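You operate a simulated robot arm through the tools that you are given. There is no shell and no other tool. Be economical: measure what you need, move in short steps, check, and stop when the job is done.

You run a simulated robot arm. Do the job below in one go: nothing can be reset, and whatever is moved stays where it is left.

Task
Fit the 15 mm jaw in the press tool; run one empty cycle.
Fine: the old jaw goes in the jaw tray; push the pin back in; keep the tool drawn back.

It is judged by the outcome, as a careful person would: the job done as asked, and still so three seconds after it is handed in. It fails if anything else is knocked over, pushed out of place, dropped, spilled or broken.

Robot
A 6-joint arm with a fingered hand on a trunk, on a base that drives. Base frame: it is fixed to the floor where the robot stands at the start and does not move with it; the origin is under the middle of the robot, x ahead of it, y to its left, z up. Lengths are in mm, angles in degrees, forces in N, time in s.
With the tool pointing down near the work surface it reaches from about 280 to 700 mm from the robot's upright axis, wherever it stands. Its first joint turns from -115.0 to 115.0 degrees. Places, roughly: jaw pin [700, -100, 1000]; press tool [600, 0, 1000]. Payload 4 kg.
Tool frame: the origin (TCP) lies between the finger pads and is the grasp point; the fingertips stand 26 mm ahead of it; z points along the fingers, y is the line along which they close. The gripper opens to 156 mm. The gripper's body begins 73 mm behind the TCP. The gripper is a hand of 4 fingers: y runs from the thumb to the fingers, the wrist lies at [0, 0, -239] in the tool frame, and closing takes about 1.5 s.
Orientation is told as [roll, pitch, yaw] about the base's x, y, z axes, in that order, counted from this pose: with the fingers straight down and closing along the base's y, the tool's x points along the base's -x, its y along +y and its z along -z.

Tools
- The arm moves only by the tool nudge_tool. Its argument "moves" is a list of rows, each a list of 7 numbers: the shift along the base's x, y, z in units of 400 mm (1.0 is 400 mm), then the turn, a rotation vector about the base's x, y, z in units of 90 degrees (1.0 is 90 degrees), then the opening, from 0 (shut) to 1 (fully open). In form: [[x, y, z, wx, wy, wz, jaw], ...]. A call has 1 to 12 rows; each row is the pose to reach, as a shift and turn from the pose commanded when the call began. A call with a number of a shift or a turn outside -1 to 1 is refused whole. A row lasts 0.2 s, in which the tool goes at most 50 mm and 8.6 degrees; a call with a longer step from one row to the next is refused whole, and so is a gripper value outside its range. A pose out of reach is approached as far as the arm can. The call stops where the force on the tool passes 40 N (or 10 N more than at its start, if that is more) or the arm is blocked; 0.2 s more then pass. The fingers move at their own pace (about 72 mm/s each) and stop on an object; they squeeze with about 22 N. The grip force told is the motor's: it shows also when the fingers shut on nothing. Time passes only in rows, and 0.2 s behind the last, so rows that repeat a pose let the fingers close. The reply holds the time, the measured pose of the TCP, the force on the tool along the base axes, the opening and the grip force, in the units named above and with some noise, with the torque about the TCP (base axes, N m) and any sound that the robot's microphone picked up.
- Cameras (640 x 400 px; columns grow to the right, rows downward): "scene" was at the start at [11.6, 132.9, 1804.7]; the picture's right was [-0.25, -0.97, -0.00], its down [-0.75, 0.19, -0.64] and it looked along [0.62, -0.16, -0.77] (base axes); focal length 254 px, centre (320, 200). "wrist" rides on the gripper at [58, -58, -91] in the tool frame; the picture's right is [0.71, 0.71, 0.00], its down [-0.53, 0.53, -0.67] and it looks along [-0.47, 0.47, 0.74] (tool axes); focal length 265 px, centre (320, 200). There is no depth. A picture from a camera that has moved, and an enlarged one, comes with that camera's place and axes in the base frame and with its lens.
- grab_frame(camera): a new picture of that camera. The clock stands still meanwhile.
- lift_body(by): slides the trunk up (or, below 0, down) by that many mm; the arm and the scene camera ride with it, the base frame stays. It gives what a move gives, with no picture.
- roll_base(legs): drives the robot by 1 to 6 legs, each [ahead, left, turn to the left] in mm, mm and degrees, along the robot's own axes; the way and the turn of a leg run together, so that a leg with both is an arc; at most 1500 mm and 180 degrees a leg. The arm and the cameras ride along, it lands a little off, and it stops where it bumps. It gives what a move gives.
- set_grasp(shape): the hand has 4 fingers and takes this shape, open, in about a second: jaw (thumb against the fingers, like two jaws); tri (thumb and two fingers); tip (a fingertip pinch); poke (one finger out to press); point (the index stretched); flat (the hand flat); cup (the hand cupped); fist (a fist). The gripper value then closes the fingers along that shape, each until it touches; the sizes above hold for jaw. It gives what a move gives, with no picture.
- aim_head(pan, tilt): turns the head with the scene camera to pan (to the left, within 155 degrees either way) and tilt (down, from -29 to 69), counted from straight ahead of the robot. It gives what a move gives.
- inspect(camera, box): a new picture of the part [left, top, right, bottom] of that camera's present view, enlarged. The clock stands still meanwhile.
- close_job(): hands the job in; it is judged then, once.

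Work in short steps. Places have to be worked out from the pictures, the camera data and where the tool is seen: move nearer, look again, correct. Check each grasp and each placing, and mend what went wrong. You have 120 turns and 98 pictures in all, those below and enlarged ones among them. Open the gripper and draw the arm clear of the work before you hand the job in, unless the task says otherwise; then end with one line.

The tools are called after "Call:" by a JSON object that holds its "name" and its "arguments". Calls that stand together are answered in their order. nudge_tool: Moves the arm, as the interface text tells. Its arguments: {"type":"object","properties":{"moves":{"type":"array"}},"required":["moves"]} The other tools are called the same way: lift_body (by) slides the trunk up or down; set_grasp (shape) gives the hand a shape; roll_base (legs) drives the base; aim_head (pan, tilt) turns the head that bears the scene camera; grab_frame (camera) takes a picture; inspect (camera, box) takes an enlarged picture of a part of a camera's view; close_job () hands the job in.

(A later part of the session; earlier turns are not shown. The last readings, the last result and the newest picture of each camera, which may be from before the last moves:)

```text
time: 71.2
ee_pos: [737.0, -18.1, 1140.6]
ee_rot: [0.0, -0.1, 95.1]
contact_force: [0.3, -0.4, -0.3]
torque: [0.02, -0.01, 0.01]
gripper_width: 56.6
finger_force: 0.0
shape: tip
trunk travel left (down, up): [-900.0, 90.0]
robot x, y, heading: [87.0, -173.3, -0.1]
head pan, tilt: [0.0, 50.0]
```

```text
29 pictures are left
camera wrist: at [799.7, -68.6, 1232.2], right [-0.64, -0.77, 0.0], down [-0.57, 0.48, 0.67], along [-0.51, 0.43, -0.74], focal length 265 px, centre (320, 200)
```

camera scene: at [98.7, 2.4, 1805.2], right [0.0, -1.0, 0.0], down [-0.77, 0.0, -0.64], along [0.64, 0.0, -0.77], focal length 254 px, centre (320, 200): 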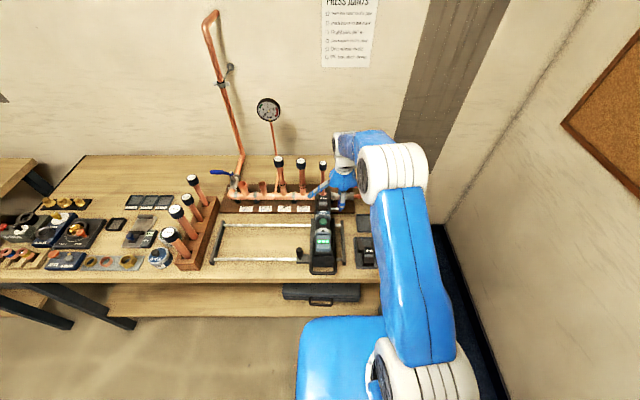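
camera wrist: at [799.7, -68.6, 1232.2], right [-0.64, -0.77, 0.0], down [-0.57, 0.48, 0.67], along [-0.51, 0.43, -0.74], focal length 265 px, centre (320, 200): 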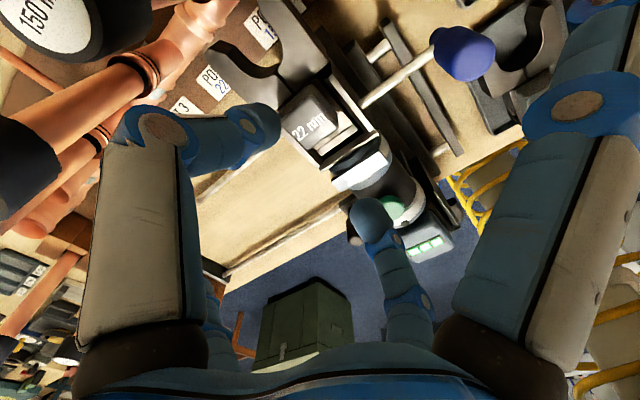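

I'll shift to y -9, descend to z≈1064, pinch and lift slowly.

Call:
{"name": "nudge_tool", "arguments": {"moves": [[0, 0.022, -0.05, 0, 0, 0, 0.36], [0, 0.022, -0.12, 0, 0, 0, 0.36], [0, 0.022, -0.17, 0, 0, 0, 0.36], [0, 0.022, -0.192, 0, 0, 0, 0.36], [0, 0.022, -0.192, 0, 0, 0, 0], [0, 0.022, -0.192, 0, 0, 0, 0], [0, 0.022, -0.192, 0, 0, 0, 0], [0, 0.022, -0.192, 0, 0, 0, 0], [0, 0.022, -0.192, 0, 0, 0, 0]]}}

Call:
{"name": "nudge_tool", "arguments": {"moves": [[0, 0, 0.01, 0, 0, 0, 0], [0, 0, 0.02, 0, 0, 0, 0]]}}

Call:
{"name": "nudge_tool", "arguments": {"moves": [[0, 0, 0.02, 0, 0, 0, 0], [0, 0, 0.04, 0, 0, 0, 0], [0, 0, 0.06, 0, 0, 0, 0]]}}

Call:
{"name": "grab_frame", "arguments": {"camera": "wrist"}}

```text
time: 73.2
ee_pos: [737.4, -10.6, 1063.0]
ee_rot: [0.0, 0.1, 95.2]
contact_force: [0.4, -0.3, 0.6]
torque: [0.01, -0.02, 0.01]
gripper_width: 26.8
finger_force: 22.2
shape: tip
trunk travel left (down, up): [-900.0, 90.0]
robot x, y, heading: [82.1, -180.3, 0.1]
head pan, tilt: [0.0, 50.0]
```

```text
time: 73.8
ee_pos: [737.2, -9.3, 1071.4]
ee_rot: [0.0, 0.1, 95.1]
contact_force: [-0.3, 0.0, -5.4]
torque: [-0.02, 0.06, -0.02]
gripper_width: 26.1
finger_force: 22.2
shape: tip
trunk travel left (down, up): [-900.0, 90.0]
robot x, y, heading: [84.0, -175.8, -0.1]
head pan, tilt: [0.0, 50.0]
```

```text
time: 74.6
ee_pos: [738.3, -8.5, 1094.2]
ee_rot: [0.0, -0.1, 95.2]
contact_force: [-0.1, 0.8, -6.2]
torque: [-0.01, 0.09, -0.02]
gripper_width: 26.5
finger_force: 22.2
shape: tip
trunk travel left (down, up): [-900.0, 90.0]
robot x, y, heading: [85.4, -173.4, 0.0]
head pan, tilt: [0.0, 50.0]
```

```text
28 pictures are left
camera wrist: at [801.2, -60.0, 1186.4], right [-0.64, -0.77, 0.0], down [-0.57, 0.48, 0.67], along [-0.51, 0.43, -0.74], focal length 265 px, centre (320, 200)
```

wrist: 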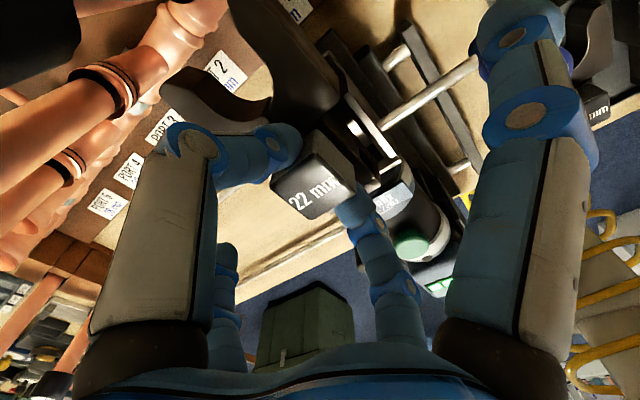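

The jaw lifts cleanly, weighing about 6 N. The seat reference is TCP (737.4,-10,1063.5) at yaw 95. I'll raise, retract, then drive right so the yaw can be kept over the tray's free bay.

Call:
{"name": "nudge_tool", "arguments": {"moves": [[0, 0, 0.08, 0, 0, 0, 0], [0, 0, 0.16, 0, 0, 0, 0], [0, 0, 0.24, 0, 0, 0, 0], [-0.08, 0, 0.28, 0, 0, 0, 0], [-0.18, 0, 0.28, 0, 0, 0, 0], [-0.28, 0, 0.28, 0, 0, 0, 0], [-0.38, 0, 0.28, 0, 0, 0, 0], [-0.415, 0, 0.28, 0, 0, 0, 0]]}}

Call:
{"name": "roll_base", "arguments": {"legs": [[0, -215, 0]]}}

Call:
{"name": "grab_frame", "arguments": {"camera": "wrist"}}

```text
time: 76.4
ee_pos: [573.4, -10.5, 1205.9]
ee_rot: [0.1, 0.0, 95.0]
contact_force: [0.4, 0.9, -5.7]
torque: [-0.01, 0.08, -0.03]
gripper_width: 26.6
finger_force: 21.9
shape: tip
trunk travel left (down, up): [-900.0, 90.0]
robot x, y, heading: [83.7, -175.2, 0.1]
head pan, tilt: [0.0, 50.0]
```

```text
time: 79.7
ee_pos: [572.7, -222.8, 1207.2]
ee_rot: [0.1, -0.1, 94.8]
contact_force: [0.3, -0.8, -6.8]
torque: [0.05, 0.07, -0.01]
gripper_width: 26.6
finger_force: 21.9
shape: tip
trunk travel left (down, up): [-900.0, 90.0]
robot x, y, heading: [84.9, -390.1, -0.1]
head pan, tilt: [0.0, 50.0]
```

```text
27 pictures are left
camera wrist: at [635.5, -275.9, 1298.5], right [-0.64, -0.77, 0.0], down [-0.57, 0.48, 0.67], along [-0.51, 0.43, -0.74], focal length 265 px, centre (320, 200)
```

wrist: 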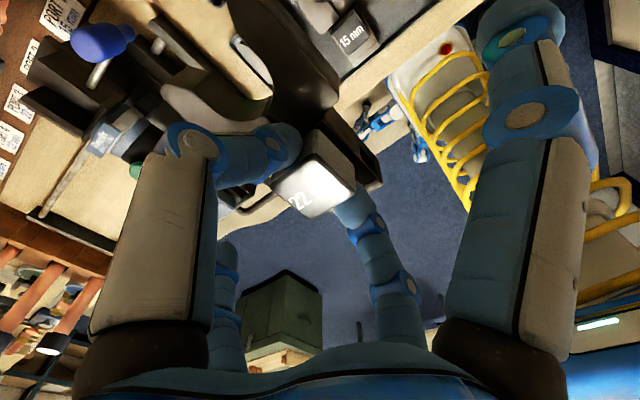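

Clear. I'll move over the free bay at (571,-338) with yaw 88 and partly descend, then check.

Call:
{"name": "nudge_tool", "arguments": {"moves": [[0, -0.08, 0, 0, 0, -0.02, 0], [0, -0.16, 0, 0, 0, -0.04, 0], [0, -0.24, -0.05, 0, 0, -0.06, 0], [0, -0.288, -0.13, 0, 0, -0.075, 0], [0, -0.288, -0.23, 0, 0, -0.075, 0], [0, -0.288, -0.33, 0, 0, -0.075, 0], [0, -0.288, -0.43, 0, 0, -0.075, 0]]}}

Call:
{"name": "grab_frame", "arguments": {"camera": "wrist"}}

Call:
{"name": "aim_head", "arguments": {"pan": 8, "tilt": 55}}

Call:
{"name": "grab_frame", "arguments": {"camera": "scene"}}

```text
time: 81.3
ee_pos: [574.7, -336.2, 1033.6]
ee_rot: [0.0, 0.0, 88.2]
contact_force: [0.9, 0.9, -6.1]
torque: [-0.01, 0.08, -0.02]
gripper_width: 26.5
finger_force: 22.3
shape: tip
trunk travel left (down, up): [-900.0, 90.0]
robot x, y, heading: [84.8, -389.5, -0.2]
head pan, tilt: [0.0, 50.0]
```

```text
26 pictures are left
camera wrist: at [630.7, -395.5, 1124.5], right [-0.73, -0.68, 0.0], down [-0.51, 0.54, 0.67], along [-0.46, 0.49, -0.74], focal length 265 px, centre (320, 200)
```

wrist: 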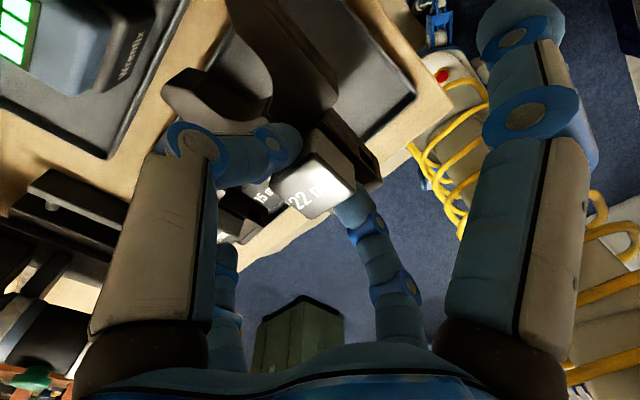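

```text
time: 82.0
ee_pos: [572.3, -337.8, 1034.2]
ee_rot: [0.0, -0.1, 88.3]
contact_force: [-1.0, -0.7, -6.8]
torque: [0.02, 0.05, -0.04]
gripper_width: 26.1
finger_force: 22.2
shape: tip
trunk travel left (down, up): [-900.0, 90.0]
robot x, y, heading: [84.0, -387.1, -0.2]
head pan, tilt: [8.0, 55.0]
```

```text
25 pictures are left
camera scene: at [93.1, -226.9, 1798.6], right [0.14, -0.99, 0.0], down [-0.81, -0.11, -0.57], along [0.57, 0.08, -0.82], focal length 254 px, centre (320, 200)
```

scene: 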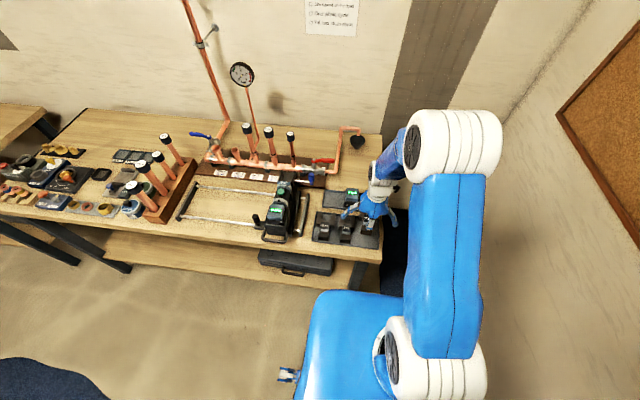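

I'll zoom in to check how the held jaw lies over the bay.

Call:
{"name": "inspect", "arguments": {"camera": "scene", "box": [290, 180, 410, 255]}}

```text
5.33 times, centred on (350, 218) of scene
camera zoom: at [93.1, -226.9, 1798.6], right [0.14, -0.99, 0.0], down [-0.81, -0.11, -0.57], along [0.57, 0.08, -0.82], focal length 1354 px, centre (160, 107)
```

zoom: 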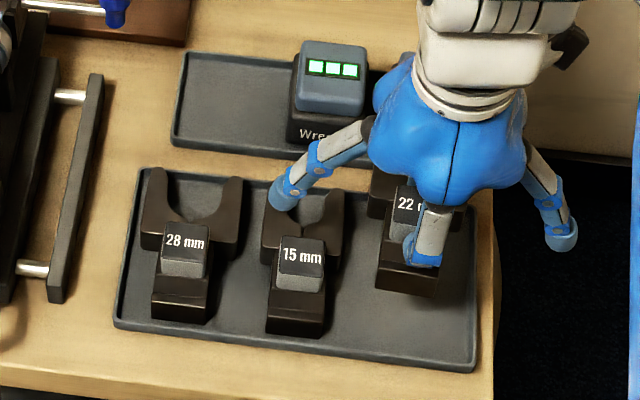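

Well aligned over the free bay, and the spread finger falls between the blocks. Descending to near the tray floor, then slowly to contact.

Call:
{"name": "nudge_tool", "arguments": {"moves": [[0.002, 0, -0.06, 0, 0, 0, 0], [0.002, 0, -0.12, 0, 0, 0, 0], [0.002, 0, -0.165, 0, 0, 0, 0], [0.002, 0, -0.175, 0, 0, 0, 0]]}}

Call:
{"name": "inspect", "arguments": {"camera": "scene", "box": [310, 190, 406, 250]}}

```text
time: 83.0
ee_pos: [573.5, -337.4, 966.4]
ee_rot: [-0.3, -0.1, 88.3]
contact_force: [1.6, 1.5, 1.5]
torque: [0.1, -0.17, -0.01]
gripper_width: 26.5
finger_force: 21.6
shape: tip
trunk travel left (down, up): [-900.0, 90.0]
robot x, y, heading: [83.4, -387.8, -0.0]
head pan, tilt: [8.0, 55.0]
```

```text
6.67 times, centred on (358, 220) of scene
camera zoom: at [92.0, -227.1, 1798.8], right [0.14, -0.99, 0.0], down [-0.81, -0.11, -0.57], along [0.57, 0.08, -0.82], focal length 1693 px, centre (67, 67)
```

zoom: 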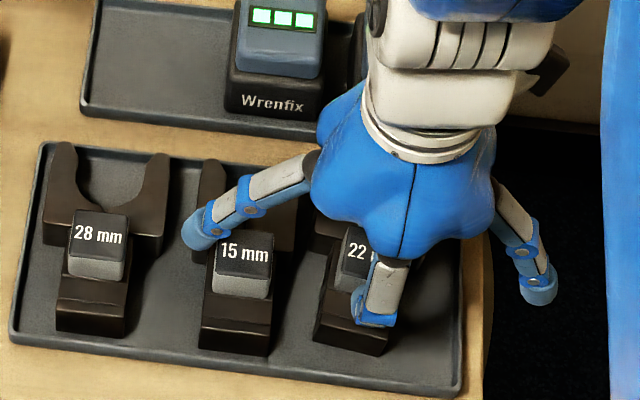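

Weight transferred at TCP z 966. I'll ease down 1 mm, open and rise clear.

Call:
{"name": "nudge_tool", "arguments": {"moves": [[0, 0, -0.004, 0, 0, 0, 0], [0, 0, -0.004, 0, 0, 0, 0.3], [0, 0, -0.004, 0, 0, 0, 0.36], [0, 0, -0.004, 0, 0, 0, 0.36], [0, 0, 0.05, 0, 0, 0, 0.36], [0, 0, 0.15, 0, 0, 0, 0.36], [0, 0, 0.25, 0, 0, 0, 0.36], [0, 0.09, 0.3, 0, 0, 0, 0.36], [0, 0.187, 0.3, 0, 0, 0, 0.36]]}}

Call:
{"name": "grab_frame", "arguments": {"camera": "wrist"}}

Call:
{"name": "inspect", "arguments": {"camera": "scene", "box": [310, 190, 406, 250]}}

```text
time: 85.0
ee_pos: [575.0, -260.4, 1084.8]
ee_rot: [0.0, 0.0, 88.0]
contact_force: [0.0, 0.2, -0.5]
torque: [-0.01, 0.01, -0.04]
gripper_width: 55.7
finger_force: 0.0
shape: tip
trunk travel left (down, up): [-900.0, 90.0]
robot x, y, heading: [80.3, -389.9, -0.2]
head pan, tilt: [8.0, 55.0]
```

```text
22 pictures are left
camera wrist: at [630.3, -320.7, 1176.4], right [-0.73, -0.68, 0.0], down [-0.51, 0.54, 0.67], along [-0.46, 0.49, -0.74], focal length 265 px, centre (320, 200)
```

wrist: 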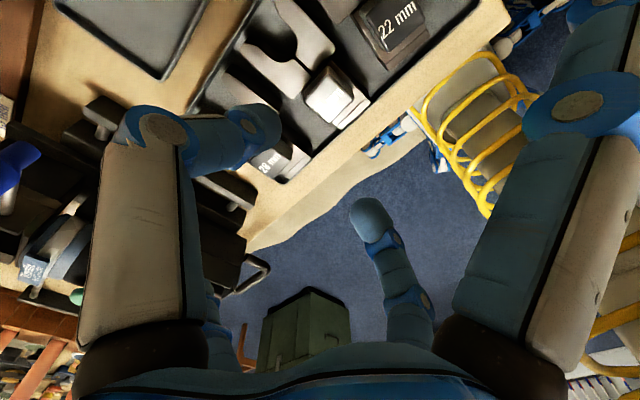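

```text
6.67 times, centred on (358, 220) of scene
camera zoom: at [95.1, -225.9, 1798.5], right [0.14, -0.99, 0.0], down [-0.81, -0.11, -0.57], along [0.57, 0.08, -0.82], focal length 1693 px, centre (67, 67)
```

zoom: 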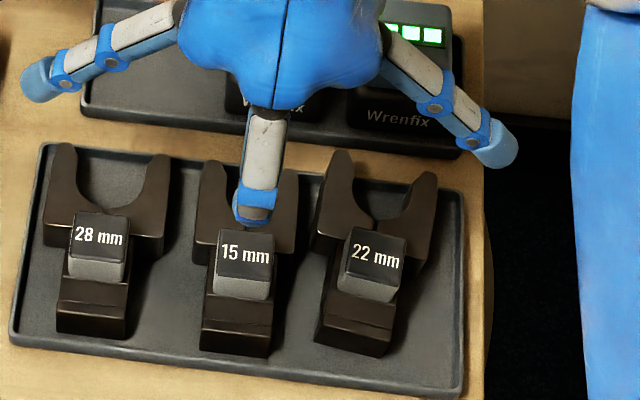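

The 22 mm jaw sits in the tray. For the 15 mm jaw I'll use the jaw shape at the higher grip height, so all four fingers centre on its block and no spread fingers can hit neighbours or the pin handle. Yaw 90.

Call:
{"name": "set_grasp", "arguments": {"shape": "jaw"}}

Call:
{"name": "nudge_tool", "arguments": {"moves": [[-0.018, -0.012, 0, 0, 0, 0.022, 0.4], [-0.018, -0.012, 0, 0, 0, 0.022, 0.4], [-0.018, -0.012, -0.02, 0, 0, 0.022, 0.4], [-0.018, -0.012, -0.08, 0, 0, 0.022, 0.4], [-0.018, -0.012, -0.15, 0, 0, 0.022, 0.4]]}}

Call:
{"name": "grab_frame", "arguments": {"camera": "wrist"}}

```text
time: 85.9
ee_pos: [573.2, -263.1, 1085.6]
ee_rot: [-0.1, 0.0, 88.2]
contact_force: [-0.1, 0.1, 0.6]
torque: [-0.04, -0.01, 0.01]
gripper_width: 156.1
finger_force: 0.1
shape: jaw
trunk travel left (down, up): [-900.0, 90.0]
robot x, y, heading: [87.0, -390.3, -0.0]
head pan, tilt: [8.0, 55.0]
```

```text
time: 87.1
ee_pos: [569.3, -268.1, 1024.2]
ee_rot: [0.0, 0.0, 90.1]
contact_force: [0.1, -0.9, -0.1]
torque: [-0.01, 0.03, 0.0]
gripper_width: 62.7
finger_force: 0.1
shape: jaw
trunk travel left (down, up): [-900.0, 90.0]
robot x, y, heading: [84.7, -390.1, 0.1]
head pan, tilt: [8.0, 55.0]
```

```text
20 pictures are left
camera wrist: at [627.3, -325.2, 1116.1], right [-0.71, -0.71, 0.0], down [-0.53, 0.52, 0.67], along [-0.47, 0.47, -0.74], focal length 265 px, centre (320, 200)
```

wrist: 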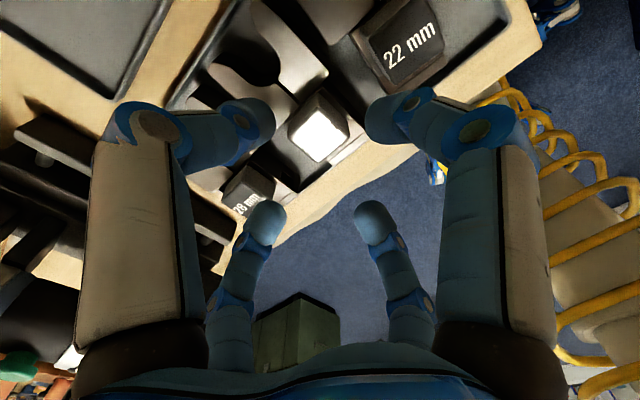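

The block is centred at about (568,-264). Descend to z≈969 and close.

Call:
{"name": "nudge_tool", "arguments": {"moves": [[0, 0.006, -0.05, 0, 0, 0, 0.4], [0, 0.006, -0.1, 0, 0, 0, 0.36], [0, 0.006, -0.137, 0, 0, 0, 0.36], [0, 0.006, -0.137, 0, 0, 0, 0], [0, 0.006, -0.137, 0, 0, 0, 0], [0, 0.006, -0.137, 0, 0, 0, 0], [0, 0.006, -0.137, 0, 0, 0, 0], [0, 0.006, -0.137, 0, 0, 0, 0]]}}

Call:
{"name": "nudge_tool", "arguments": {"moves": [[0, 0, 0.01, 0, 0, 0, 0], [0, 0, 0.025, 0, 0, 0, 0], [0, 0, 0.05, 0, 0, 0, 0]]}}

Call:
{"name": "grab_frame", "arguments": {"camera": "wrist"}}

```text
time: 88.9
ee_pos: [565.4, -262.4, 967.5]
ee_rot: [-0.1, -0.1, 90.1]
contact_force: [1.3, 3.1, 4.5]
torque: [0.13, -0.06, -0.01]
gripper_width: 29.8
finger_force: 21.9
shape: jaw
trunk travel left (down, up): [-900.0, 90.0]
robot x, y, heading: [86.0, -391.0, -0.0]
head pan, tilt: [8.0, 55.0]
```

```text
time: 89.7
ee_pos: [563.4, -264.1, 988.8]
ee_rot: [0.1, 0.0, 90.1]
contact_force: [-0.7, -0.4, -5.5]
torque: [0.01, 0.02, 0.02]
gripper_width: 29.6
finger_force: 22.2
shape: jaw
trunk travel left (down, up): [-900.0, 90.0]
robot x, y, heading: [80.1, -392.3, -0.0]
head pan, tilt: [8.0, 55.0]
```

```text
19 pictures are left
camera wrist: at [621.3, -321.4, 1081.4], right [-0.71, -0.71, 0.0], down [-0.53, 0.52, 0.67], along [-0.47, 0.47, -0.74], focal length 265 px, centre (320, 200)
```

wrist: 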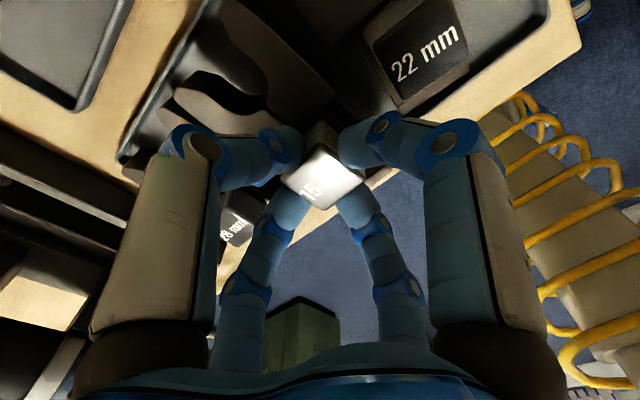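

The 15 mm jaw is lifted, weighing 5.5 N and centred. I'll raise, drive back left, then approach the press head.

Call:
{"name": "nudge_tool", "arguments": {"moves": [[0, 0, 0.1, 0, 0, 0, 0], [0, 0, 0.2, 0, 0, 0, 0], [0, 0, 0.3, 0, 0, 0, 0], [0, 0, 0.4, 0, 0, 0, 0], [0, 0, 0.5, 0, 0, 0, 0], [0, 0, 0.54, 0, 0, 0, 0]]}}

Call:
{"name": "roll_base", "arguments": {"legs": [[0, 215, 0]]}}

Call:
{"name": "aim_head", "arguments": {"pan": 0, "tilt": 50}}

```text
time: 91.1
ee_pos: [566.9, -267.5, 1207.6]
ee_rot: [0.0, 0.1, 90.1]
contact_force: [0.4, -0.7, -5.8]
torque: [-0.01, 0.03, -0.02]
gripper_width: 29.1
finger_force: 21.6
shape: jaw
trunk travel left (down, up): [-900.0, 90.0]
robot x, y, heading: [83.4, -389.0, 0.1]
head pan, tilt: [8.0, 55.0]
```

```text
time: 94.5
ee_pos: [568.5, -55.6, 1207.7]
ee_rot: [-0.1, 0.1, 89.9]
contact_force: [-0.3, 0.1, -5.1]
torque: [0.03, 0.05, 0.0]
gripper_width: 29.1
finger_force: 22.3
shape: jaw
trunk travel left (down, up): [-900.0, 90.0]
robot x, y, heading: [88.7, -176.0, -0.2]
head pan, tilt: [8.0, 55.0]
```

```text
time: 95.2
ee_pos: [568.3, -54.0, 1205.9]
ee_rot: [0.0, 0.0, 89.8]
contact_force: [-0.4, -0.3, -5.8]
torque: [-0.03, 0.1, -0.03]
gripper_width: 29.3
finger_force: 22.2
shape: jaw
trunk travel left (down, up): [-900.0, 90.0]
robot x, y, heading: [88.8, -173.8, -0.0]
head pan, tilt: [0.0, 50.0]
```

Approach: forward at height, then down to z≈1125 above the head.

Call:
{"name": "nudge_tool", "arguments": {"moves": [[0.1, 0.03, 0, 0, 0, 0, 0], [0.2, 0.06, 0, 0, 0, 0, 0], [0.3, 0.09, 0, 0, 0, 0, 0], [0.39, 0.112, 0, 0, 0, 0, 0], [0.4225, 0.112, -0.06, 0, 0, 0, 0], [0.4225, 0.112, -0.14, 0, 0, 0, 0], [0.4225, 0.112, -0.2, 0, 0, 0, 0], [0.4225, 0.112, -0.2, 0, 0, 0, 0]]}}

Call:
{"name": "grab_frame", "arguments": {"camera": "wrist"}}

Call:
{"name": "inspect", "arguments": {"camera": "scene", "box": [300, 160, 380, 210]}}

```text
time: 97.0
ee_pos: [736.3, -9.5, 1126.4]
ee_rot: [-0.1, 0.0, 89.8]
contact_force: [-0.3, -0.1, -5.9]
torque: [-0.01, 0.05, 0.0]
gripper_width: 29.4
finger_force: 22.0
shape: jaw
trunk travel left (down, up): [-900.0, 90.0]
robot x, y, heading: [81.4, -172.8, -0.3]
head pan, tilt: [0.0, 50.0]
```

```text
18 pictures are left
camera wrist: at [794.4, -67.1, 1218.7], right [-0.71, -0.71, 0.0], down [-0.53, 0.53, 0.67], along [-0.47, 0.47, -0.74], focal length 265 px, centre (320, 200)
```

wrist: 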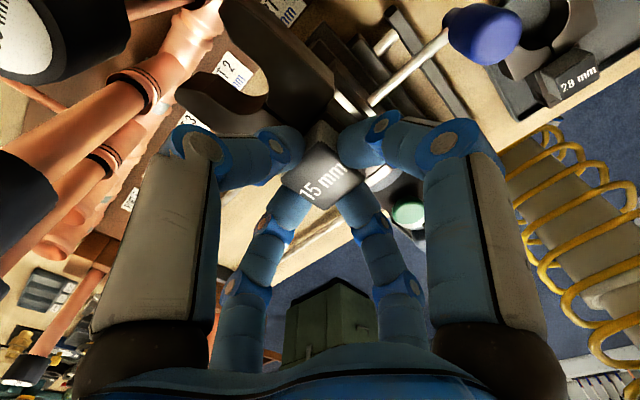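

```text
8.00 times, centred on (340, 185) of scene
camera zoom: at [99.0, -21.7, 1805.2], right [0.0, -1.0, 0.0], down [-0.77, 0.0, -0.64], along [0.64, 0.0, -0.77], focal length 2032 px, centre (160, 320)
```

zoom: 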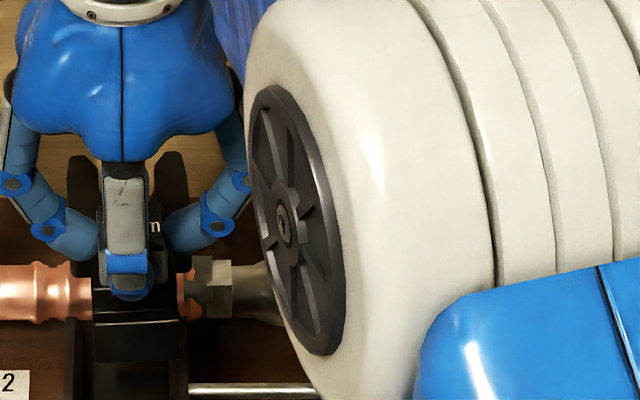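

I'll check the lateral alignment of tang and clevis in a tighter crop.

Call:
{"name": "inspect", "arguments": {"camera": "scene", "box": [303, 190, 335, 215]}}

Call:
{"name": "inspect", "arguments": {"camera": "wrist", "box": [230, 40, 430, 200]}}

```text
16.00 times, centred on (319, 202) of scene
camera zoom: at [99.0, -21.7, 1805.2], right [0.0, -1.0, 0.0], down [-0.77, 0.0, -0.64], along [0.64, 0.0, -0.77], focal length 4064 px, centre (336, 160)
```

zoom: 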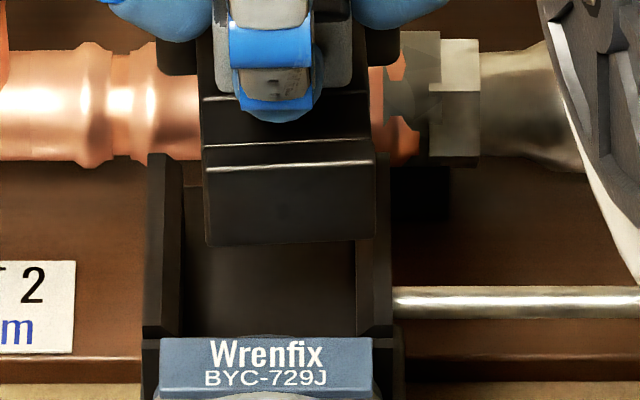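

```text
2.50 times, centred on (330, 120) of wrist
camera zoom: at [794.4, -67.1, 1218.7], right [-0.71, -0.71, 0.0], down [-0.53, 0.53, 0.67], along [-0.47, 0.47, -0.74], focal length 664 px, centre (295, 400)
```

zoom: 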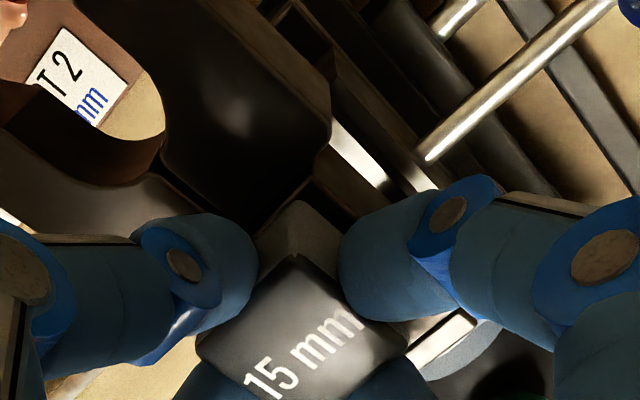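

In this crop the tang centre is at y≈-10.7 and the slot centre at ≈-5.9, so I need +4.8 mm in y; side clearance is about 1.7 mm. I'll shift and descend slowly.

Call:
{"name": "nudge_tool", "arguments": {"moves": [[0.002, 0.012, 0, 0, 0, 0, 0], [0.002, 0.012, -0.03, 0, 0, 0, 0], [0.002, 0.012, -0.05, 0, 0, 0, 0], [0.002, 0.012, -0.07, 0, 0, 0, 0], [0.002, 0.012, -0.09, 0, 0, 0, 0]]}}

Call:
{"name": "inspect", "arguments": {"camera": "scene", "box": [303, 190, 335, 215]}}

```text
time: 98.2
ee_pos: [737.9, -5.7, 1089.9]
ee_rot: [0.1, 0.0, 89.9]
contact_force: [-0.6, 0.4, -5.4]
torque: [0.03, 0.05, -0.04]
gripper_width: 29.0
finger_force: 22.1
shape: jaw
trunk travel left (down, up): [-900.0, 90.0]
robot x, y, heading: [85.1, -174.3, -0.5]
head pan, tilt: [0.0, 50.0]
```

```text
16.00 times, centred on (319, 202) of scene
camera zoom: at [101.7, -20.3, 1805.1], right [0.0, -1.0, 0.0], down [-0.77, 0.0, -0.64], along [0.64, 0.0, -0.77], focal length 4064 px, centre (336, 160)
```

zoom: 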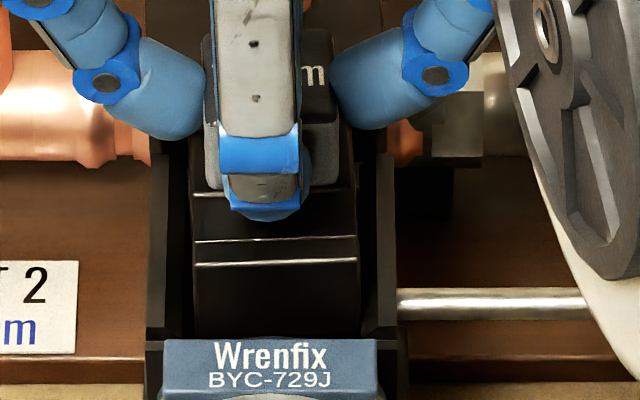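

Tang and slot are now aligned (centres within about 0.5 mm). Continue down slowly.

Call:
{"name": "nudge_tool", "arguments": {"moves": [[0, 0, -0.015, 0, 0, 0, 0], [0, 0, -0.03, 0, 0, 0, 0], [0, 0, -0.045, 0, 0, 0, 0], [0, 0, -0.056, 0, 0, 0, 0], [0, 0, -0.06, 0, 0, 0, 0]]}}

Call:
{"name": "inspect", "arguments": {"camera": "scene", "box": [303, 190, 335, 215]}}

```text
time: 99.4
ee_pos: [739.2, -6.0, 1068.6]
ee_rot: [-0.2, -0.1, 89.9]
contact_force: [-1.9, -0.1, 6.0]
torque: [0.04, -0.08, -0.05]
gripper_width: 28.9
finger_force: 22.2
shape: jaw
trunk travel left (down, up): [-900.0, 90.0]
robot x, y, heading: [87.1, -170.9, -0.3]
head pan, tilt: [0.0, 50.0]
```

```text
16.00 times, centred on (319, 202) of scene
camera zoom: at [98.9, -21.4, 1805.4], right [0.0, -1.0, 0.0], down [-0.77, 0.0, -0.64], along [0.64, 0.0, -0.77], focal length 4064 px, centre (336, 160)
```

zoom: 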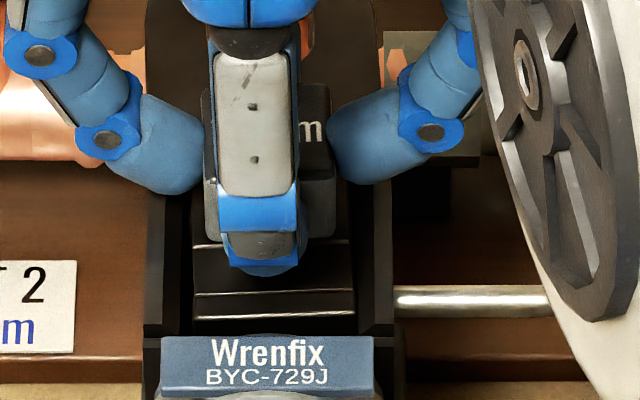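

The weight is taken at TCP 1068, and the ridge lines match the seated 22 mm jaw within about 1 mm. I'll ease down slightly, release and rise.

Call:
{"name": "nudge_tool", "arguments": {"moves": [[-0.002, 0, -0.006, 0, 0, 0, 0], [-0.002, 0, -0.006, 0, 0, 0, 0.36], [-0.002, 0, -0.006, 0, 0, 0, 0.36], [-0.002, 0, -0.006, 0, 0, 0, 0.36], [-0.002, 0, 0.06, 0, 0, 0, 0.36], [-0.002, 0, 0.16, 0, 0, 0, 0.36], [-0.002, 0, 0.26, 0, 0, 0, 0.36]]}}

Call:
{"name": "grab_frame", "arguments": {"camera": "wrist"}}

Call:
{"name": "inspect", "arguments": {"camera": "scene", "box": [300, 175, 364, 215]}}

```text
time: 101.0
ee_pos: [740.1, -5.9, 1170.5]
ee_rot: [0.0, -0.1, 89.9]
contact_force: [-0.1, -0.2, -0.4]
torque: [0.01, 0.02, -0.04]
gripper_width: 55.8
finger_force: 0.1
shape: jaw
trunk travel left (down, up): [-900.0, 90.0]
robot x, y, heading: [86.9, -172.7, -0.2]
head pan, tilt: [0.0, 50.0]
```

```text
12 pictures are left
camera wrist: at [797.2, -61.9, 1261.8], right [-0.71, -0.71, 0.0], down [-0.53, 0.53, 0.67], along [-0.47, 0.47, -0.74], focal length 265 px, centre (320, 200)
```

wrist: 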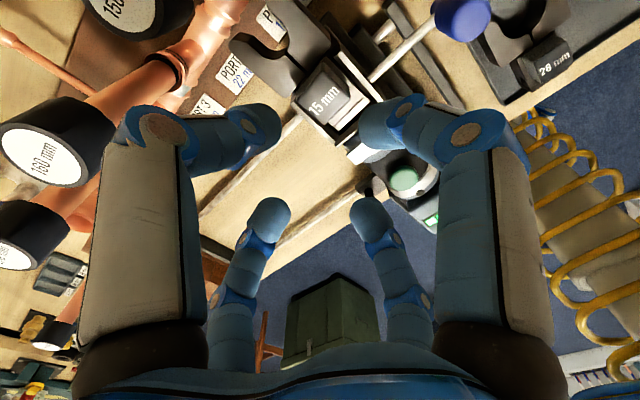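

```text
10.00 times, centred on (332, 195) of scene
camera zoom: at [100.5, -21.1, 1805.1], right [0.0, -1.0, 0.0], down [-0.77, 0.0, -0.64], along [0.64, 0.0, -0.77], focal length 2540 px, centre (200, 250)
```

zoom: 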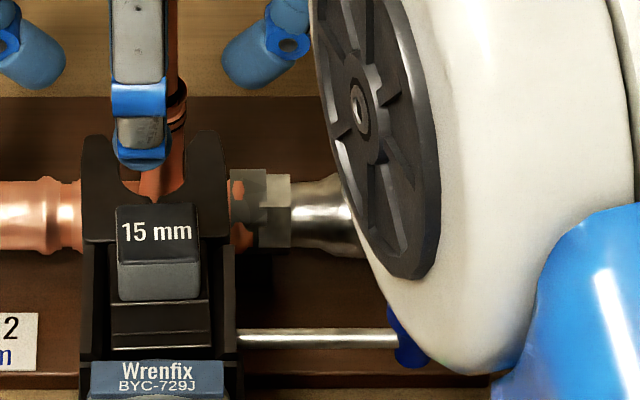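

The 15 mm jaw is in and looks seated. Now the pin: I'll move beyond the handle on its -y side with closed fingers and push it in.

Call:
{"name": "nudge_tool", "arguments": {"moves": [[-0.01, -0.06, 0, 0, 0, -0.085, 0], [-0.02, -0.12, 0, 0, 0, -0.17, 0], [-0.03, -0.18, 0, 0, 0, -0.255, 0], [-0.045, -0.24, 0, 0, 0, -0.34, 0], [-0.06, -0.3, 0, 0, 0, -0.42, 0], [-0.065, -0.36, 0, 0, 0, -0.5, 0], [-0.065, -0.37, -0.08, 0, 0, -0.5, 0], [-0.065, -0.37, -0.16, 0, 0, -0.5, 0], [-0.065, -0.37, -0.2, 0, 0, -0.5, 0]]}}

Call:
{"name": "grab_frame", "arguments": {"camera": "wrist"}}

```text
time: 103.0
ee_pos: [711.6, -154.5, 1090.8]
ee_rot: [0.0, 0.0, 44.9]
contact_force: [0.6, 0.0, 0.8]
torque: [-0.01, 0.01, 0.01]
gripper_width: 0.2
finger_force: 22.3
shape: jaw
trunk travel left (down, up): [-900.0, 90.0]
robot x, y, heading: [85.3, -173.0, -0.4]
head pan, tilt: [0.0, 50.0]
```

```text
10 pictures are left
camera wrist: at [711.4, -236.7, 1182.0], right [-1.0, 0.0, 0.0], down [0.0, 0.74, 0.67], along [0.0, 0.67, -0.74], focal length 265 px, centre (320, 200)
```

wrist: 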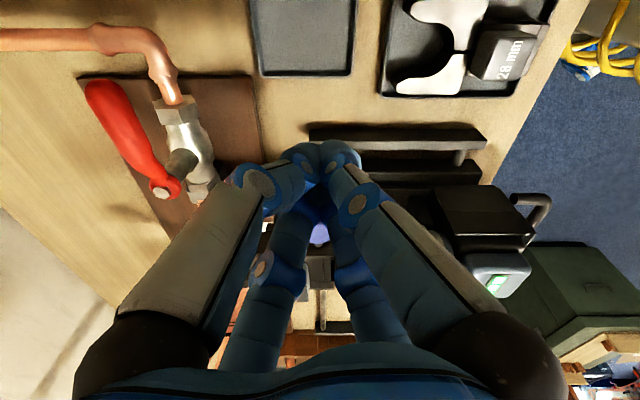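

Fingers are lined up behind the handle. I'll lower to z≈1046 and push toward +y.

Call:
{"name": "nudge_tool", "arguments": {"moves": [[0.004, 0, -0.06, 0, 0, 0, 0], [0.004, 0, -0.112, 0, 0, 0, 0], [0.004, 0.03, -0.112, 0, 0, 0, 0], [0.004, 0.05, -0.112, 0, 0, 0, 0], [0.004, 0.07, -0.112, 0, 0, 0, 0], [0.004, 0.09, -0.112, 0, 0, 0, 0]]}}

```text
time: 104.4
ee_pos: [714.6, -116.4, 1045.9]
ee_rot: [0.0, -0.1, 44.8]
contact_force: [-0.7, -0.4, 0.5]
torque: [0.03, 0.02, 0.01]
gripper_width: 0.0
finger_force: 21.7
shape: jaw
trunk travel left (down, up): [-900.0, 90.0]
robot x, y, heading: [82.8, -171.5, -0.1]
head pan, tilt: [0.0, 50.0]
```

No load yet. Continue in small steps.

Call:
{"name": "nudge_tool", "arguments": {"moves": [[0, 0.015, 0, 0, 0, 0, 0], [0, 0.03, 0, 0, 0, 0, 0], [0, 0.04, 0, 0, 0, 0, 0]]}}

Call:
{"name": "inspect", "arguments": {"camera": "wrist", "box": [250, 100, 400, 220]}}

```text
time: 105.2
ee_pos: [713.9, -101.9, 1046.1]
ee_rot: [0.0, 0.0, 45.0]
contact_force: [1.0, -0.4, -0.4]
torque: [0.01, 0.02, -0.03]
gripper_width: 0.1
finger_force: 22.0
shape: jaw
trunk travel left (down, up): [-900.0, 90.0]
robot x, y, heading: [86.1, -171.8, -0.1]
head pan, tilt: [0.0, 50.0]
```

```text
3.33 times, centred on (325, 160) of wrist
camera zoom: at [712.8, -182.8, 1137.5], right [-1.0, 0.0, 0.0], down [0.0, 0.74, 0.67], along [0.0, 0.67, -0.74], focal length 885 px, centre (303, 333)
```

zoom: 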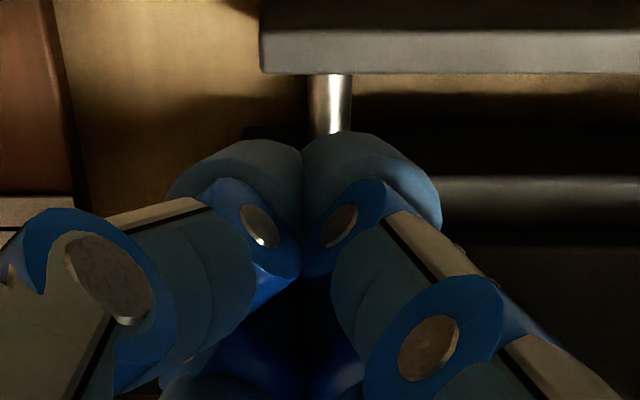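

Still no load; the pin may be moving freely. I'll push on to where the handle should be home (TCP about -88) in fine steps.

Call:
{"name": "nudge_tool", "arguments": {"moves": [[0, 0.01, 0, 0, 0, 0, 0], [0, 0.02, 0, 0, 0, 0, 0], [0, 0.03, 0, 0, 0, 0, 0]]}}

Call:
{"name": "inspect", "arguments": {"camera": "scene", "box": [300, 175, 364, 215]}}

```text
time: 106.0
ee_pos: [713.7, -88.4, 1045.7]
ee_rot: [0.0, 0.0, 45.0]
contact_force: [0.3, -1.9, -0.6]
torque: [-0.01, 0.01, -0.01]
gripper_width: 0.1
finger_force: 22.3
shape: jaw
trunk travel left (down, up): [-900.0, 90.0]
robot x, y, heading: [81.9, -176.2, -0.1]
head pan, tilt: [0.0, 50.0]
```

```text
10.00 times, centred on (332, 195) of scene
camera zoom: at [100.3, -21.0, 1805.1], right [0.0, -1.0, 0.0], down [-0.77, 0.0, -0.64], along [0.64, 0.0, -0.77], focal length 2540 px, centre (200, 250)
```

zoom: 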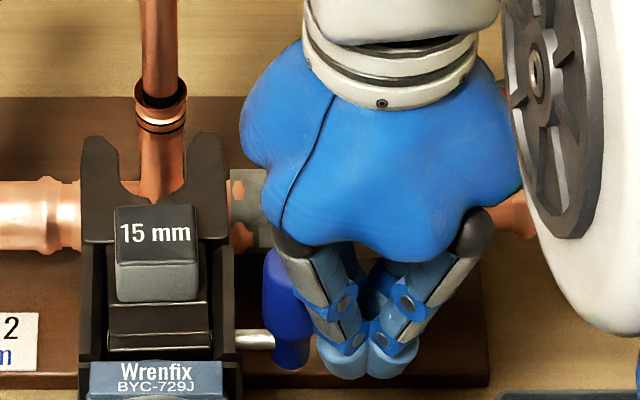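

It works: the handle moves in freely and only a short length of pin shows. I'll push on to the firm stop.

Call:
{"name": "nudge_tool", "arguments": {"moves": [[0, 0.01, 0, 0, 0, 0, 0], [0, 0.02, 0, 0, 0, 0, 0], [0, 0.03, 0, 0, 0, 0, 0]]}}

```text
time: 106.8
ee_pos: [712.4, -76.6, 1045.4]
ee_rot: [0.0, -0.1, 45.0]
contact_force: [1.3, -1.7, 1.1]
torque: [0.0, -0.02, -0.02]
gripper_width: 0.3
finger_force: 21.6
shape: jaw
trunk travel left (down, up): [-900.0, 90.0]
robot x, y, heading: [81.0, -170.4, -0.1]
head pan, tilt: [0.0, 50.0]
```

Still free; a few more mm.

Call:
{"name": "nudge_tool", "arguments": {"moves": [[0, 0.008, 0, 0, 0, 0, 0], [0, 0.016, 0, 0, 0, 0, 0], [0, 0.02, 0, 0, 0, 0, 0]]}}

Call:
{"name": "inspect", "arguments": {"camera": "scene", "box": [300, 175, 364, 215]}}

```text
time: 107.6
ee_pos: [711.2, -70.4, 1045.0]
ee_rot: [-0.1, -0.1, 44.9]
contact_force: [2.8, -0.6, 0.8]
torque: [0.02, 0.0, -0.04]
gripper_width: 0.0
finger_force: 21.7
shape: jaw
trunk travel left (down, up): [-900.0, 90.0]
robot x, y, heading: [82.3, -174.5, -0.1]
head pan, tilt: [0.0, 50.0]
```

```text
10.00 times, centred on (332, 195) of scene
camera zoom: at [100.7, -21.9, 1805.2], right [0.0, -1.0, 0.0], down [-0.77, 0.0, -0.64], along [0.64, 0.0, -0.77], focal length 2540 px, centre (200, 250)
```

zoom: 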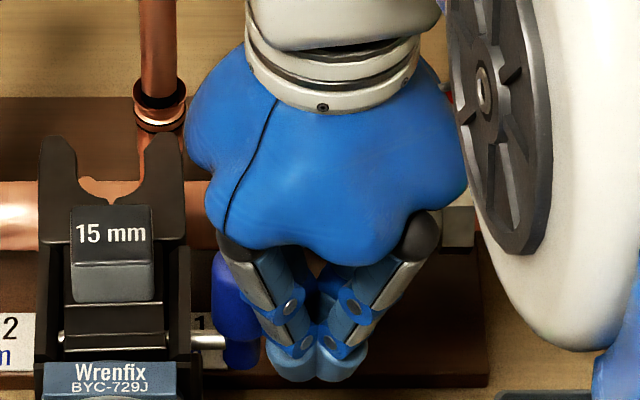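

The pin is fully home, but the last push slid the whole carriage about 17 mm toward +y along its rails. I must put it back. I'll back off, go over to the +y side, and push the tool body (away from button and pin tip) back to its -y stop.

Call:
{"name": "nudge_tool", "arguments": {"moves": [[0, -0.05, 0, 0, 0, 0, 0], [0, -0.05, 0.1, 0, 0, 0, 0], [0, -0.05, 0.22, 0, 0, 0, 0], [0, -0.02, 0.34, 0, 0, 0, 0], [-0.03, 0.08, 0.34, 0, 0, 0, 0], [-0.05, 0.19, 0.34, 0, 0, 0, 0], [-0.08, 0.3, 0.34, 0, 0, 0, 0], [-0.0975, 0.4, 0.34, 0, 0, 0, 0], [-0.0975, 0.425, 0.26, 0, 0, 0, 0], [-0.0975, 0.425, 0.15, 0, 0, 0, 0]]}}

Call:
{"name": "grab_frame", "arguments": {"camera": "scene"}}

```text
time: 109.8
ee_pos: [677.3, 101.5, 1104.0]
ee_rot: [-0.1, 0.0, 44.9]
contact_force: [0.1, 0.0, -0.5]
torque: [-0.03, 0.01, 0.01]
gripper_width: 0.4
finger_force: 21.8
shape: jaw
trunk travel left (down, up): [-900.0, 90.0]
robot x, y, heading: [86.2, -174.2, -0.3]
head pan, tilt: [0.0, 50.0]
```

```text
6 pictures are left
camera scene: at [100.7, -19.3, 1805.0], right [0.0, -1.0, 0.0], down [-0.77, 0.0, -0.64], along [0.64, 0.0, -0.77], focal length 254 px, centre (320, 200)
```

scene: 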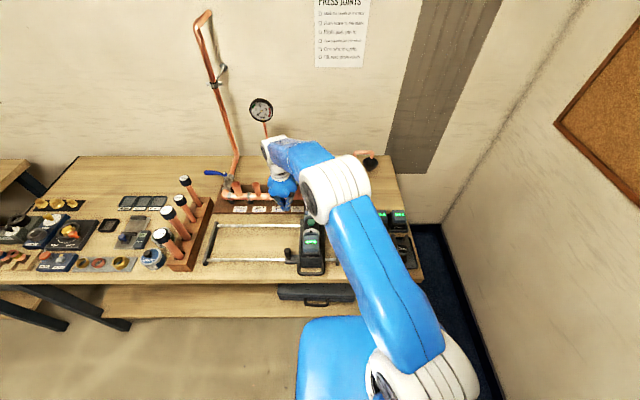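

Clear space on the +y side. I'll descend and push toward -y, watching for the stop.

Call:
{"name": "nudge_tool", "arguments": {"moves": [[-0.01, 0, -0.08, 0, 0, 0, 0], [-0.01, 0, -0.155, 0, 0, 0, 0], [-0.01, -0.04, -0.155, 0, 0, 0, 0], [-0.01, -0.07, -0.155, 0, 0, 0, 0], [-0.01, -0.09, -0.155, 0, 0, 0, 0], [-0.01, -0.1, -0.155, 0, 0, 0, 0]]}}

Call:
{"name": "nudge_tool", "arguments": {"moves": [[0, -0.01, 0, 0, 0, 0, 0], [0, -0.02, 0, 0, 0, 0, 0], [0, -0.03, 0, 0, 0, 0, 0]]}}

```text
time: 111.2
ee_pos: [668.8, 60.9, 1042.8]
ee_rot: [-0.1, -0.1, 44.9]
contact_force: [0.7, 0.3, -1.2]
torque: [0.03, 0.03, -0.01]
gripper_width: 0.0
finger_force: 21.8
shape: jaw
trunk travel left (down, up): [-900.0, 90.0]
robot x, y, heading: [85.8, -172.3, 0.0]
head pan, tilt: [0.0, 50.0]
```

```text
time: 112.0
ee_pos: [670.5, 48.7, 1043.4]
ee_rot: [0.1, 0.0, 45.0]
contact_force: [0.6, 1.5, -0.2]
torque: [0.06, -0.03, -0.04]
gripper_width: 0.0
finger_force: 21.8
shape: jaw
trunk travel left (down, up): [-900.0, 90.0]
robot x, y, heading: [88.5, -176.0, -0.2]
head pan, tilt: [0.0, 50.0]
```

Light contact now. I'll push on in small steps until the stop resists.

Call:
{"name": "nudge_tool", "arguments": {"moves": [[0, -0.008, 0, 0, 0, 0, 0], [0, -0.016, 0, 0, 0, 0, 0], [0, -0.022, 0, 0, 0, 0, 0]]}}

Call:
{"name": "nudge_tool", "arguments": {"moves": [[0, -0.006, 0, 0, 0, 0, 0], [0, -0.012, 0, 0, 0, 0, 0]]}}

```text
time: 112.8
ee_pos: [670.0, 39.2, 1042.4]
ee_rot: [0.0, 0.0, 45.0]
contact_force: [-0.2, 0.5, 0.9]
torque: [0.01, 0.0, -0.03]
gripper_width: 0.0
finger_force: 21.8
shape: jaw
trunk travel left (down, up): [-900.0, 90.0]
robot x, y, heading: [82.9, -171.2, -0.4]
head pan, tilt: [0.0, 50.0]
```

```text
time: 113.4
ee_pos: [669.1, 36.3, 1043.2]
ee_rot: [0.0, 0.0, 44.9]
contact_force: [0.1, 0.1, -0.3]
torque: [-0.01, 0.0, -0.01]
gripper_width: 0.0
finger_force: 21.9
shape: jaw
trunk travel left (down, up): [-900.0, 90.0]
robot x, y, heading: [80.8, -173.7, -0.0]
head pan, tilt: [0.0, 50.0]
```

Still almost no force, so I'll spend one picture to see where the carriage is.

Call:
{"name": "inspect", "arguments": {"camera": "scene", "box": [290, 185, 370, 235]}}

```text
8.00 times, centred on (330, 210) of scene
camera zoom: at [100.1, -20.9, 1805.1], right [0.0, -1.0, 0.0], down [-0.77, 0.0, -0.64], along [0.64, 0.0, -0.77], focal length 2032 px, centre (240, 120)
```

zoom: 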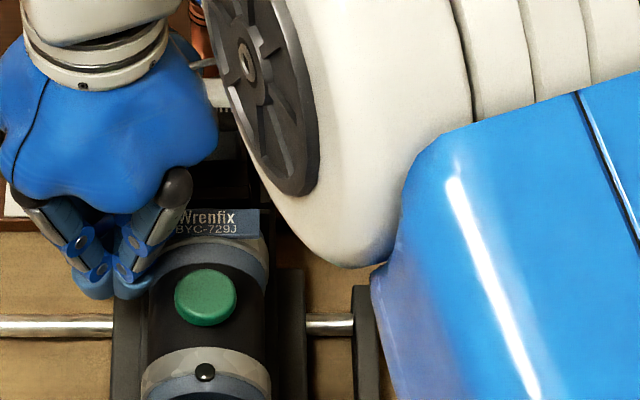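

The carriage is back within about 1 mm (plate edge at y -30.3 against -30.8 before). I'll press a touch further to confirm it sits on its -y stop.

Call:
{"name": "nudge_tool", "arguments": {"moves": [[0, -0.004, 0, 0, 0, 0, 0], [0, -0.008, 0, 0, 0, 0, 0], [0, -0.008, 0, 0, 0, 0, 0]]}}

```text
time: 114.2
ee_pos: [669.7, 31.4, 1043.1]
ee_rot: [0.0, -0.1, 44.9]
contact_force: [0.4, 3.2, 1.8]
torque: [0.06, 0.0, -0.03]
gripper_width: 0.0
finger_force: 22.2
shape: jaw
trunk travel left (down, up): [-900.0, 90.0]
robot x, y, heading: [84.4, -174.6, -0.1]
head pan, tilt: [0.0, 50.0]
```

Call:
{"name": "nudge_tool", "arguments": {"moves": [[0, -0.003, 0, 0, 0, 0, 0], [0, -0.005, 0, 0, 0, 0, 0], [0, -0.005, 0, 0, 0, 0, 0]]}}

```text
time: 115.0
ee_pos: [669.6, 31.5, 1043.0]
ee_rot: [-0.1, -0.1, 44.9]
contact_force: [0.6, 9.6, -2.1]
torque: [0.22, -0.09, -0.04]
gripper_width: 0.0
finger_force: 22.3
shape: jaw
trunk travel left (down, up): [-900.0, 90.0]
robot x, y, heading: [85.9, -171.8, -0.1]
head pan, tilt: [0.0, 50.0]
```

Force climbs with no motion, so the carriage is on its stop, as it was at the start. Now over the green button at about (624,-7.5) with closed fingers.

Call:
{"name": "nudge_tool", "arguments": {"moves": [[0, 0.03, 0, 0, 0, 0, 0], [0, 0.05, 0.08, 0, 0, 0, 0], [-0.02, 0.05, 0.18, 0, 0, 0, 0], [-0.07, 0, 0.21, 0, 0, 0, 0], [-0.114, -0.06, 0.21, 0, 0, 0, 0], [-0.114, -0.0975, 0.21, 0, 0, 0, 0], [-0.114, -0.0975, 0.17, 0, 0, 0, 0]]}}

Call:
{"name": "grab_frame", "arguments": {"camera": "wrist"}}

```text
time: 116.6
ee_pos: [624.5, -9.1, 1112.0]
ee_rot: [-0.1, 0.0, 45.0]
contact_force: [0.3, 0.1, 0.5]
torque: [0.0, 0.02, 0.0]
gripper_width: 0.0
finger_force: 21.5
shape: jaw
trunk travel left (down, up): [-900.0, 90.0]
robot x, y, heading: [83.5, -172.6, -0.0]
head pan, tilt: [0.0, 50.0]
```

```text
4 pictures are left
camera wrist: at [625.2, -89.4, 1204.2], right [-1.0, 0.0, 0.0], down [0.0, 0.74, 0.67], along [0.0, 0.67, -0.74], focal length 265 px, centre (320, 200)
```

wrist: 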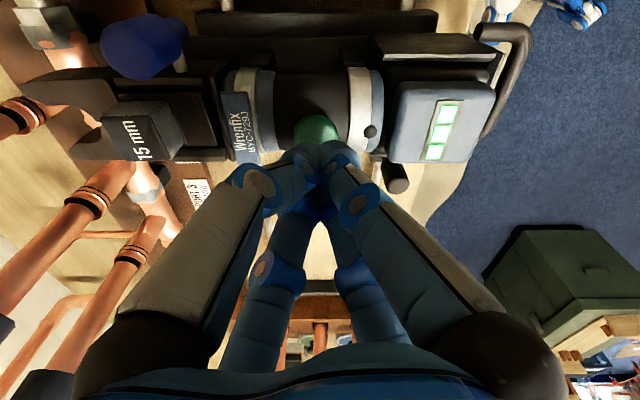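

The button is at about (628,-8), nearly under the fingertips. I'll descend to just above it, then press gently.

Call:
{"name": "nudge_tool", "arguments": {"moves": [[0.008, 0.002, -0.03, 0, 0, 0, 0], [0.008, 0.002, -0.05, 0, 0, 0, 0], [0.008, 0.002, -0.065, 0, 0, 0, 0]]}}

Call:
{"name": "nudge_tool", "arguments": {"moves": [[0, 0, -0.008, 0, 0, 0, 0], [0, 0, -0.016, 0, 0, 0, 0]]}}

```text
time: 117.4
ee_pos: [627.3, -8.7, 1085.4]
ee_rot: [0.0, -0.2, 44.8]
contact_force: [-1.1, -0.6, 2.5]
torque: [-0.01, 0.08, -0.05]
gripper_width: 0.0
finger_force: 21.5
shape: jaw
trunk travel left (down, up): [-900.0, 90.0]
robot x, y, heading: [78.9, -169.7, -0.3]
head pan, tilt: [0.0, 50.0]
heard: click
```

```text
time: 118.0
ee_pos: [626.9, -8.6, 1082.3]
ee_rot: [-0.2, -0.5, 44.9]
contact_force: [3.5, -0.1, 25.8]
torque: [0.04, 0.06, 0.0]
gripper_width: 0.0
finger_force: 22.0
shape: jaw
trunk travel left (down, up): [-900.0, 90.0]
robot x, y, heading: [84.1, -175.3, -0.4]
head pan, tilt: [0.0, 50.0]
```

Click heard: the button is down at 25 N. I'll hold briefly and listen.

Call:
{"name": "nudge_tool", "arguments": {"moves": [[0, 0, 0, 0, 0, 0, 0], [0, 0, 0, 0, 0, 0, 0], [0, 0, 0, 0, 0, 0, 0], [0, 0, 0, 0, 0, 0, 0], [0, 0, 0, 0, 0, 0, 0]]}}

```text
time: 119.2
ee_pos: [625.5, -9.2, 1082.3]
ee_rot: [-0.2, -0.4, 45.0]
contact_force: [4.1, 1.3, 31.7]
torque: [0.16, -0.06, 0.02]
gripper_width: 0.0
finger_force: 22.2
shape: jaw
trunk travel left (down, up): [-900.0, 90.0]
robot x, y, heading: [82.2, -172.5, -0.4]
head pan, tilt: [0.0, 50.0]
```

No further sound yet, so I'll hold a bit longer.

Call:
{"name": "nudge_tool", "arguments": {"moves": [[0, 0, 0.003, 0, 0, 0, 0], [0, 0, 0.003, 0, 0, 0, 0], [0, 0, 0.003, 0, 0, 0, 0], [0, 0, 0.003, 0, 0, 0, 0], [0, 0, 0.003, 0, 0, 0, 0], [0, 0, 0.003, 0, 0, 0, 0], [0, 0, 0.003, 0, 0, 0, 0], [0, 0, 0.003, 0, 0, 0, 0], [0, 0, 0.003, 0, 0, 0, 0], [0, 0, 0.003, 0, 0, 0, 0], [0, 0, 0.003, 0, 0, 0, 0]]}}

```text
time: 121.6
ee_pos: [626.9, -8.7, 1081.8]
ee_rot: [-0.1, -0.3, 44.9]
contact_force: [4.4, 3.8, 29.3]
torque: [0.26, -0.06, 0.0]
gripper_width: 0.0
finger_force: 21.7
shape: jaw
trunk travel left (down, up): [-900.0, 90.0]
robot x, y, heading: [81.8, -170.3, -0.0]
head pan, tilt: [0.0, 50.0]
```

Now I'll release the button and listen.

Call:
{"name": "nudge_tool", "arguments": {"moves": [[0, 0, 0.02, 0, 0, 0, 0], [0, 0, 0.06, 0, 0, 0, 0], [0, 0, 0.14, 0, 0, 0, 0], [0, 0, 0.24, 0, 0, 0, 0], [0, 0, 0.3, 0, 0, 0, 0], [-0.1, -0.05, 0.34, 0, 0, 0, 0], [-0.2, -0.1, 0.38, 0, 0, 0, 0], [-0.3, -0.15, 0.4, 0, 0, 0, 0.3]]}}

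Call:
{"name": "inspect", "arguments": {"camera": "scene", "box": [295, 175, 375, 240]}}

```text
time: 123.4
ee_pos: [507.8, -70.6, 1242.6]
ee_rot: [-0.1, -0.2, 44.8]
contact_force: [0.5, -0.2, 0.0]
torque: [0.02, -0.08, 0.04]
gripper_width: 44.7
finger_force: 0.0
shape: jaw
trunk travel left (down, up): [-900.0, 90.0]
robot x, y, heading: [81.9, -173.6, -0.0]
head pan, tilt: [0.0, 50.0]
```

```text
6.15 times, centred on (335, 208) of scene
camera zoom: at [98.1, -22.2, 1805.2], right [0.0, -1.0, 0.0], down [-0.77, 0.0, -0.64], along [0.64, 0.0, -0.77], focal length 1563 px, centre (228, 154)
```

zoom: 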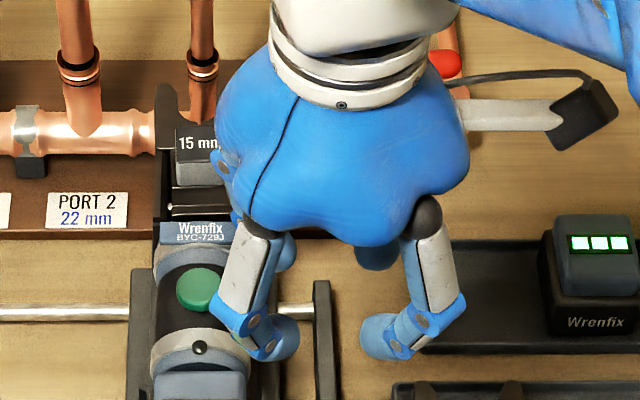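

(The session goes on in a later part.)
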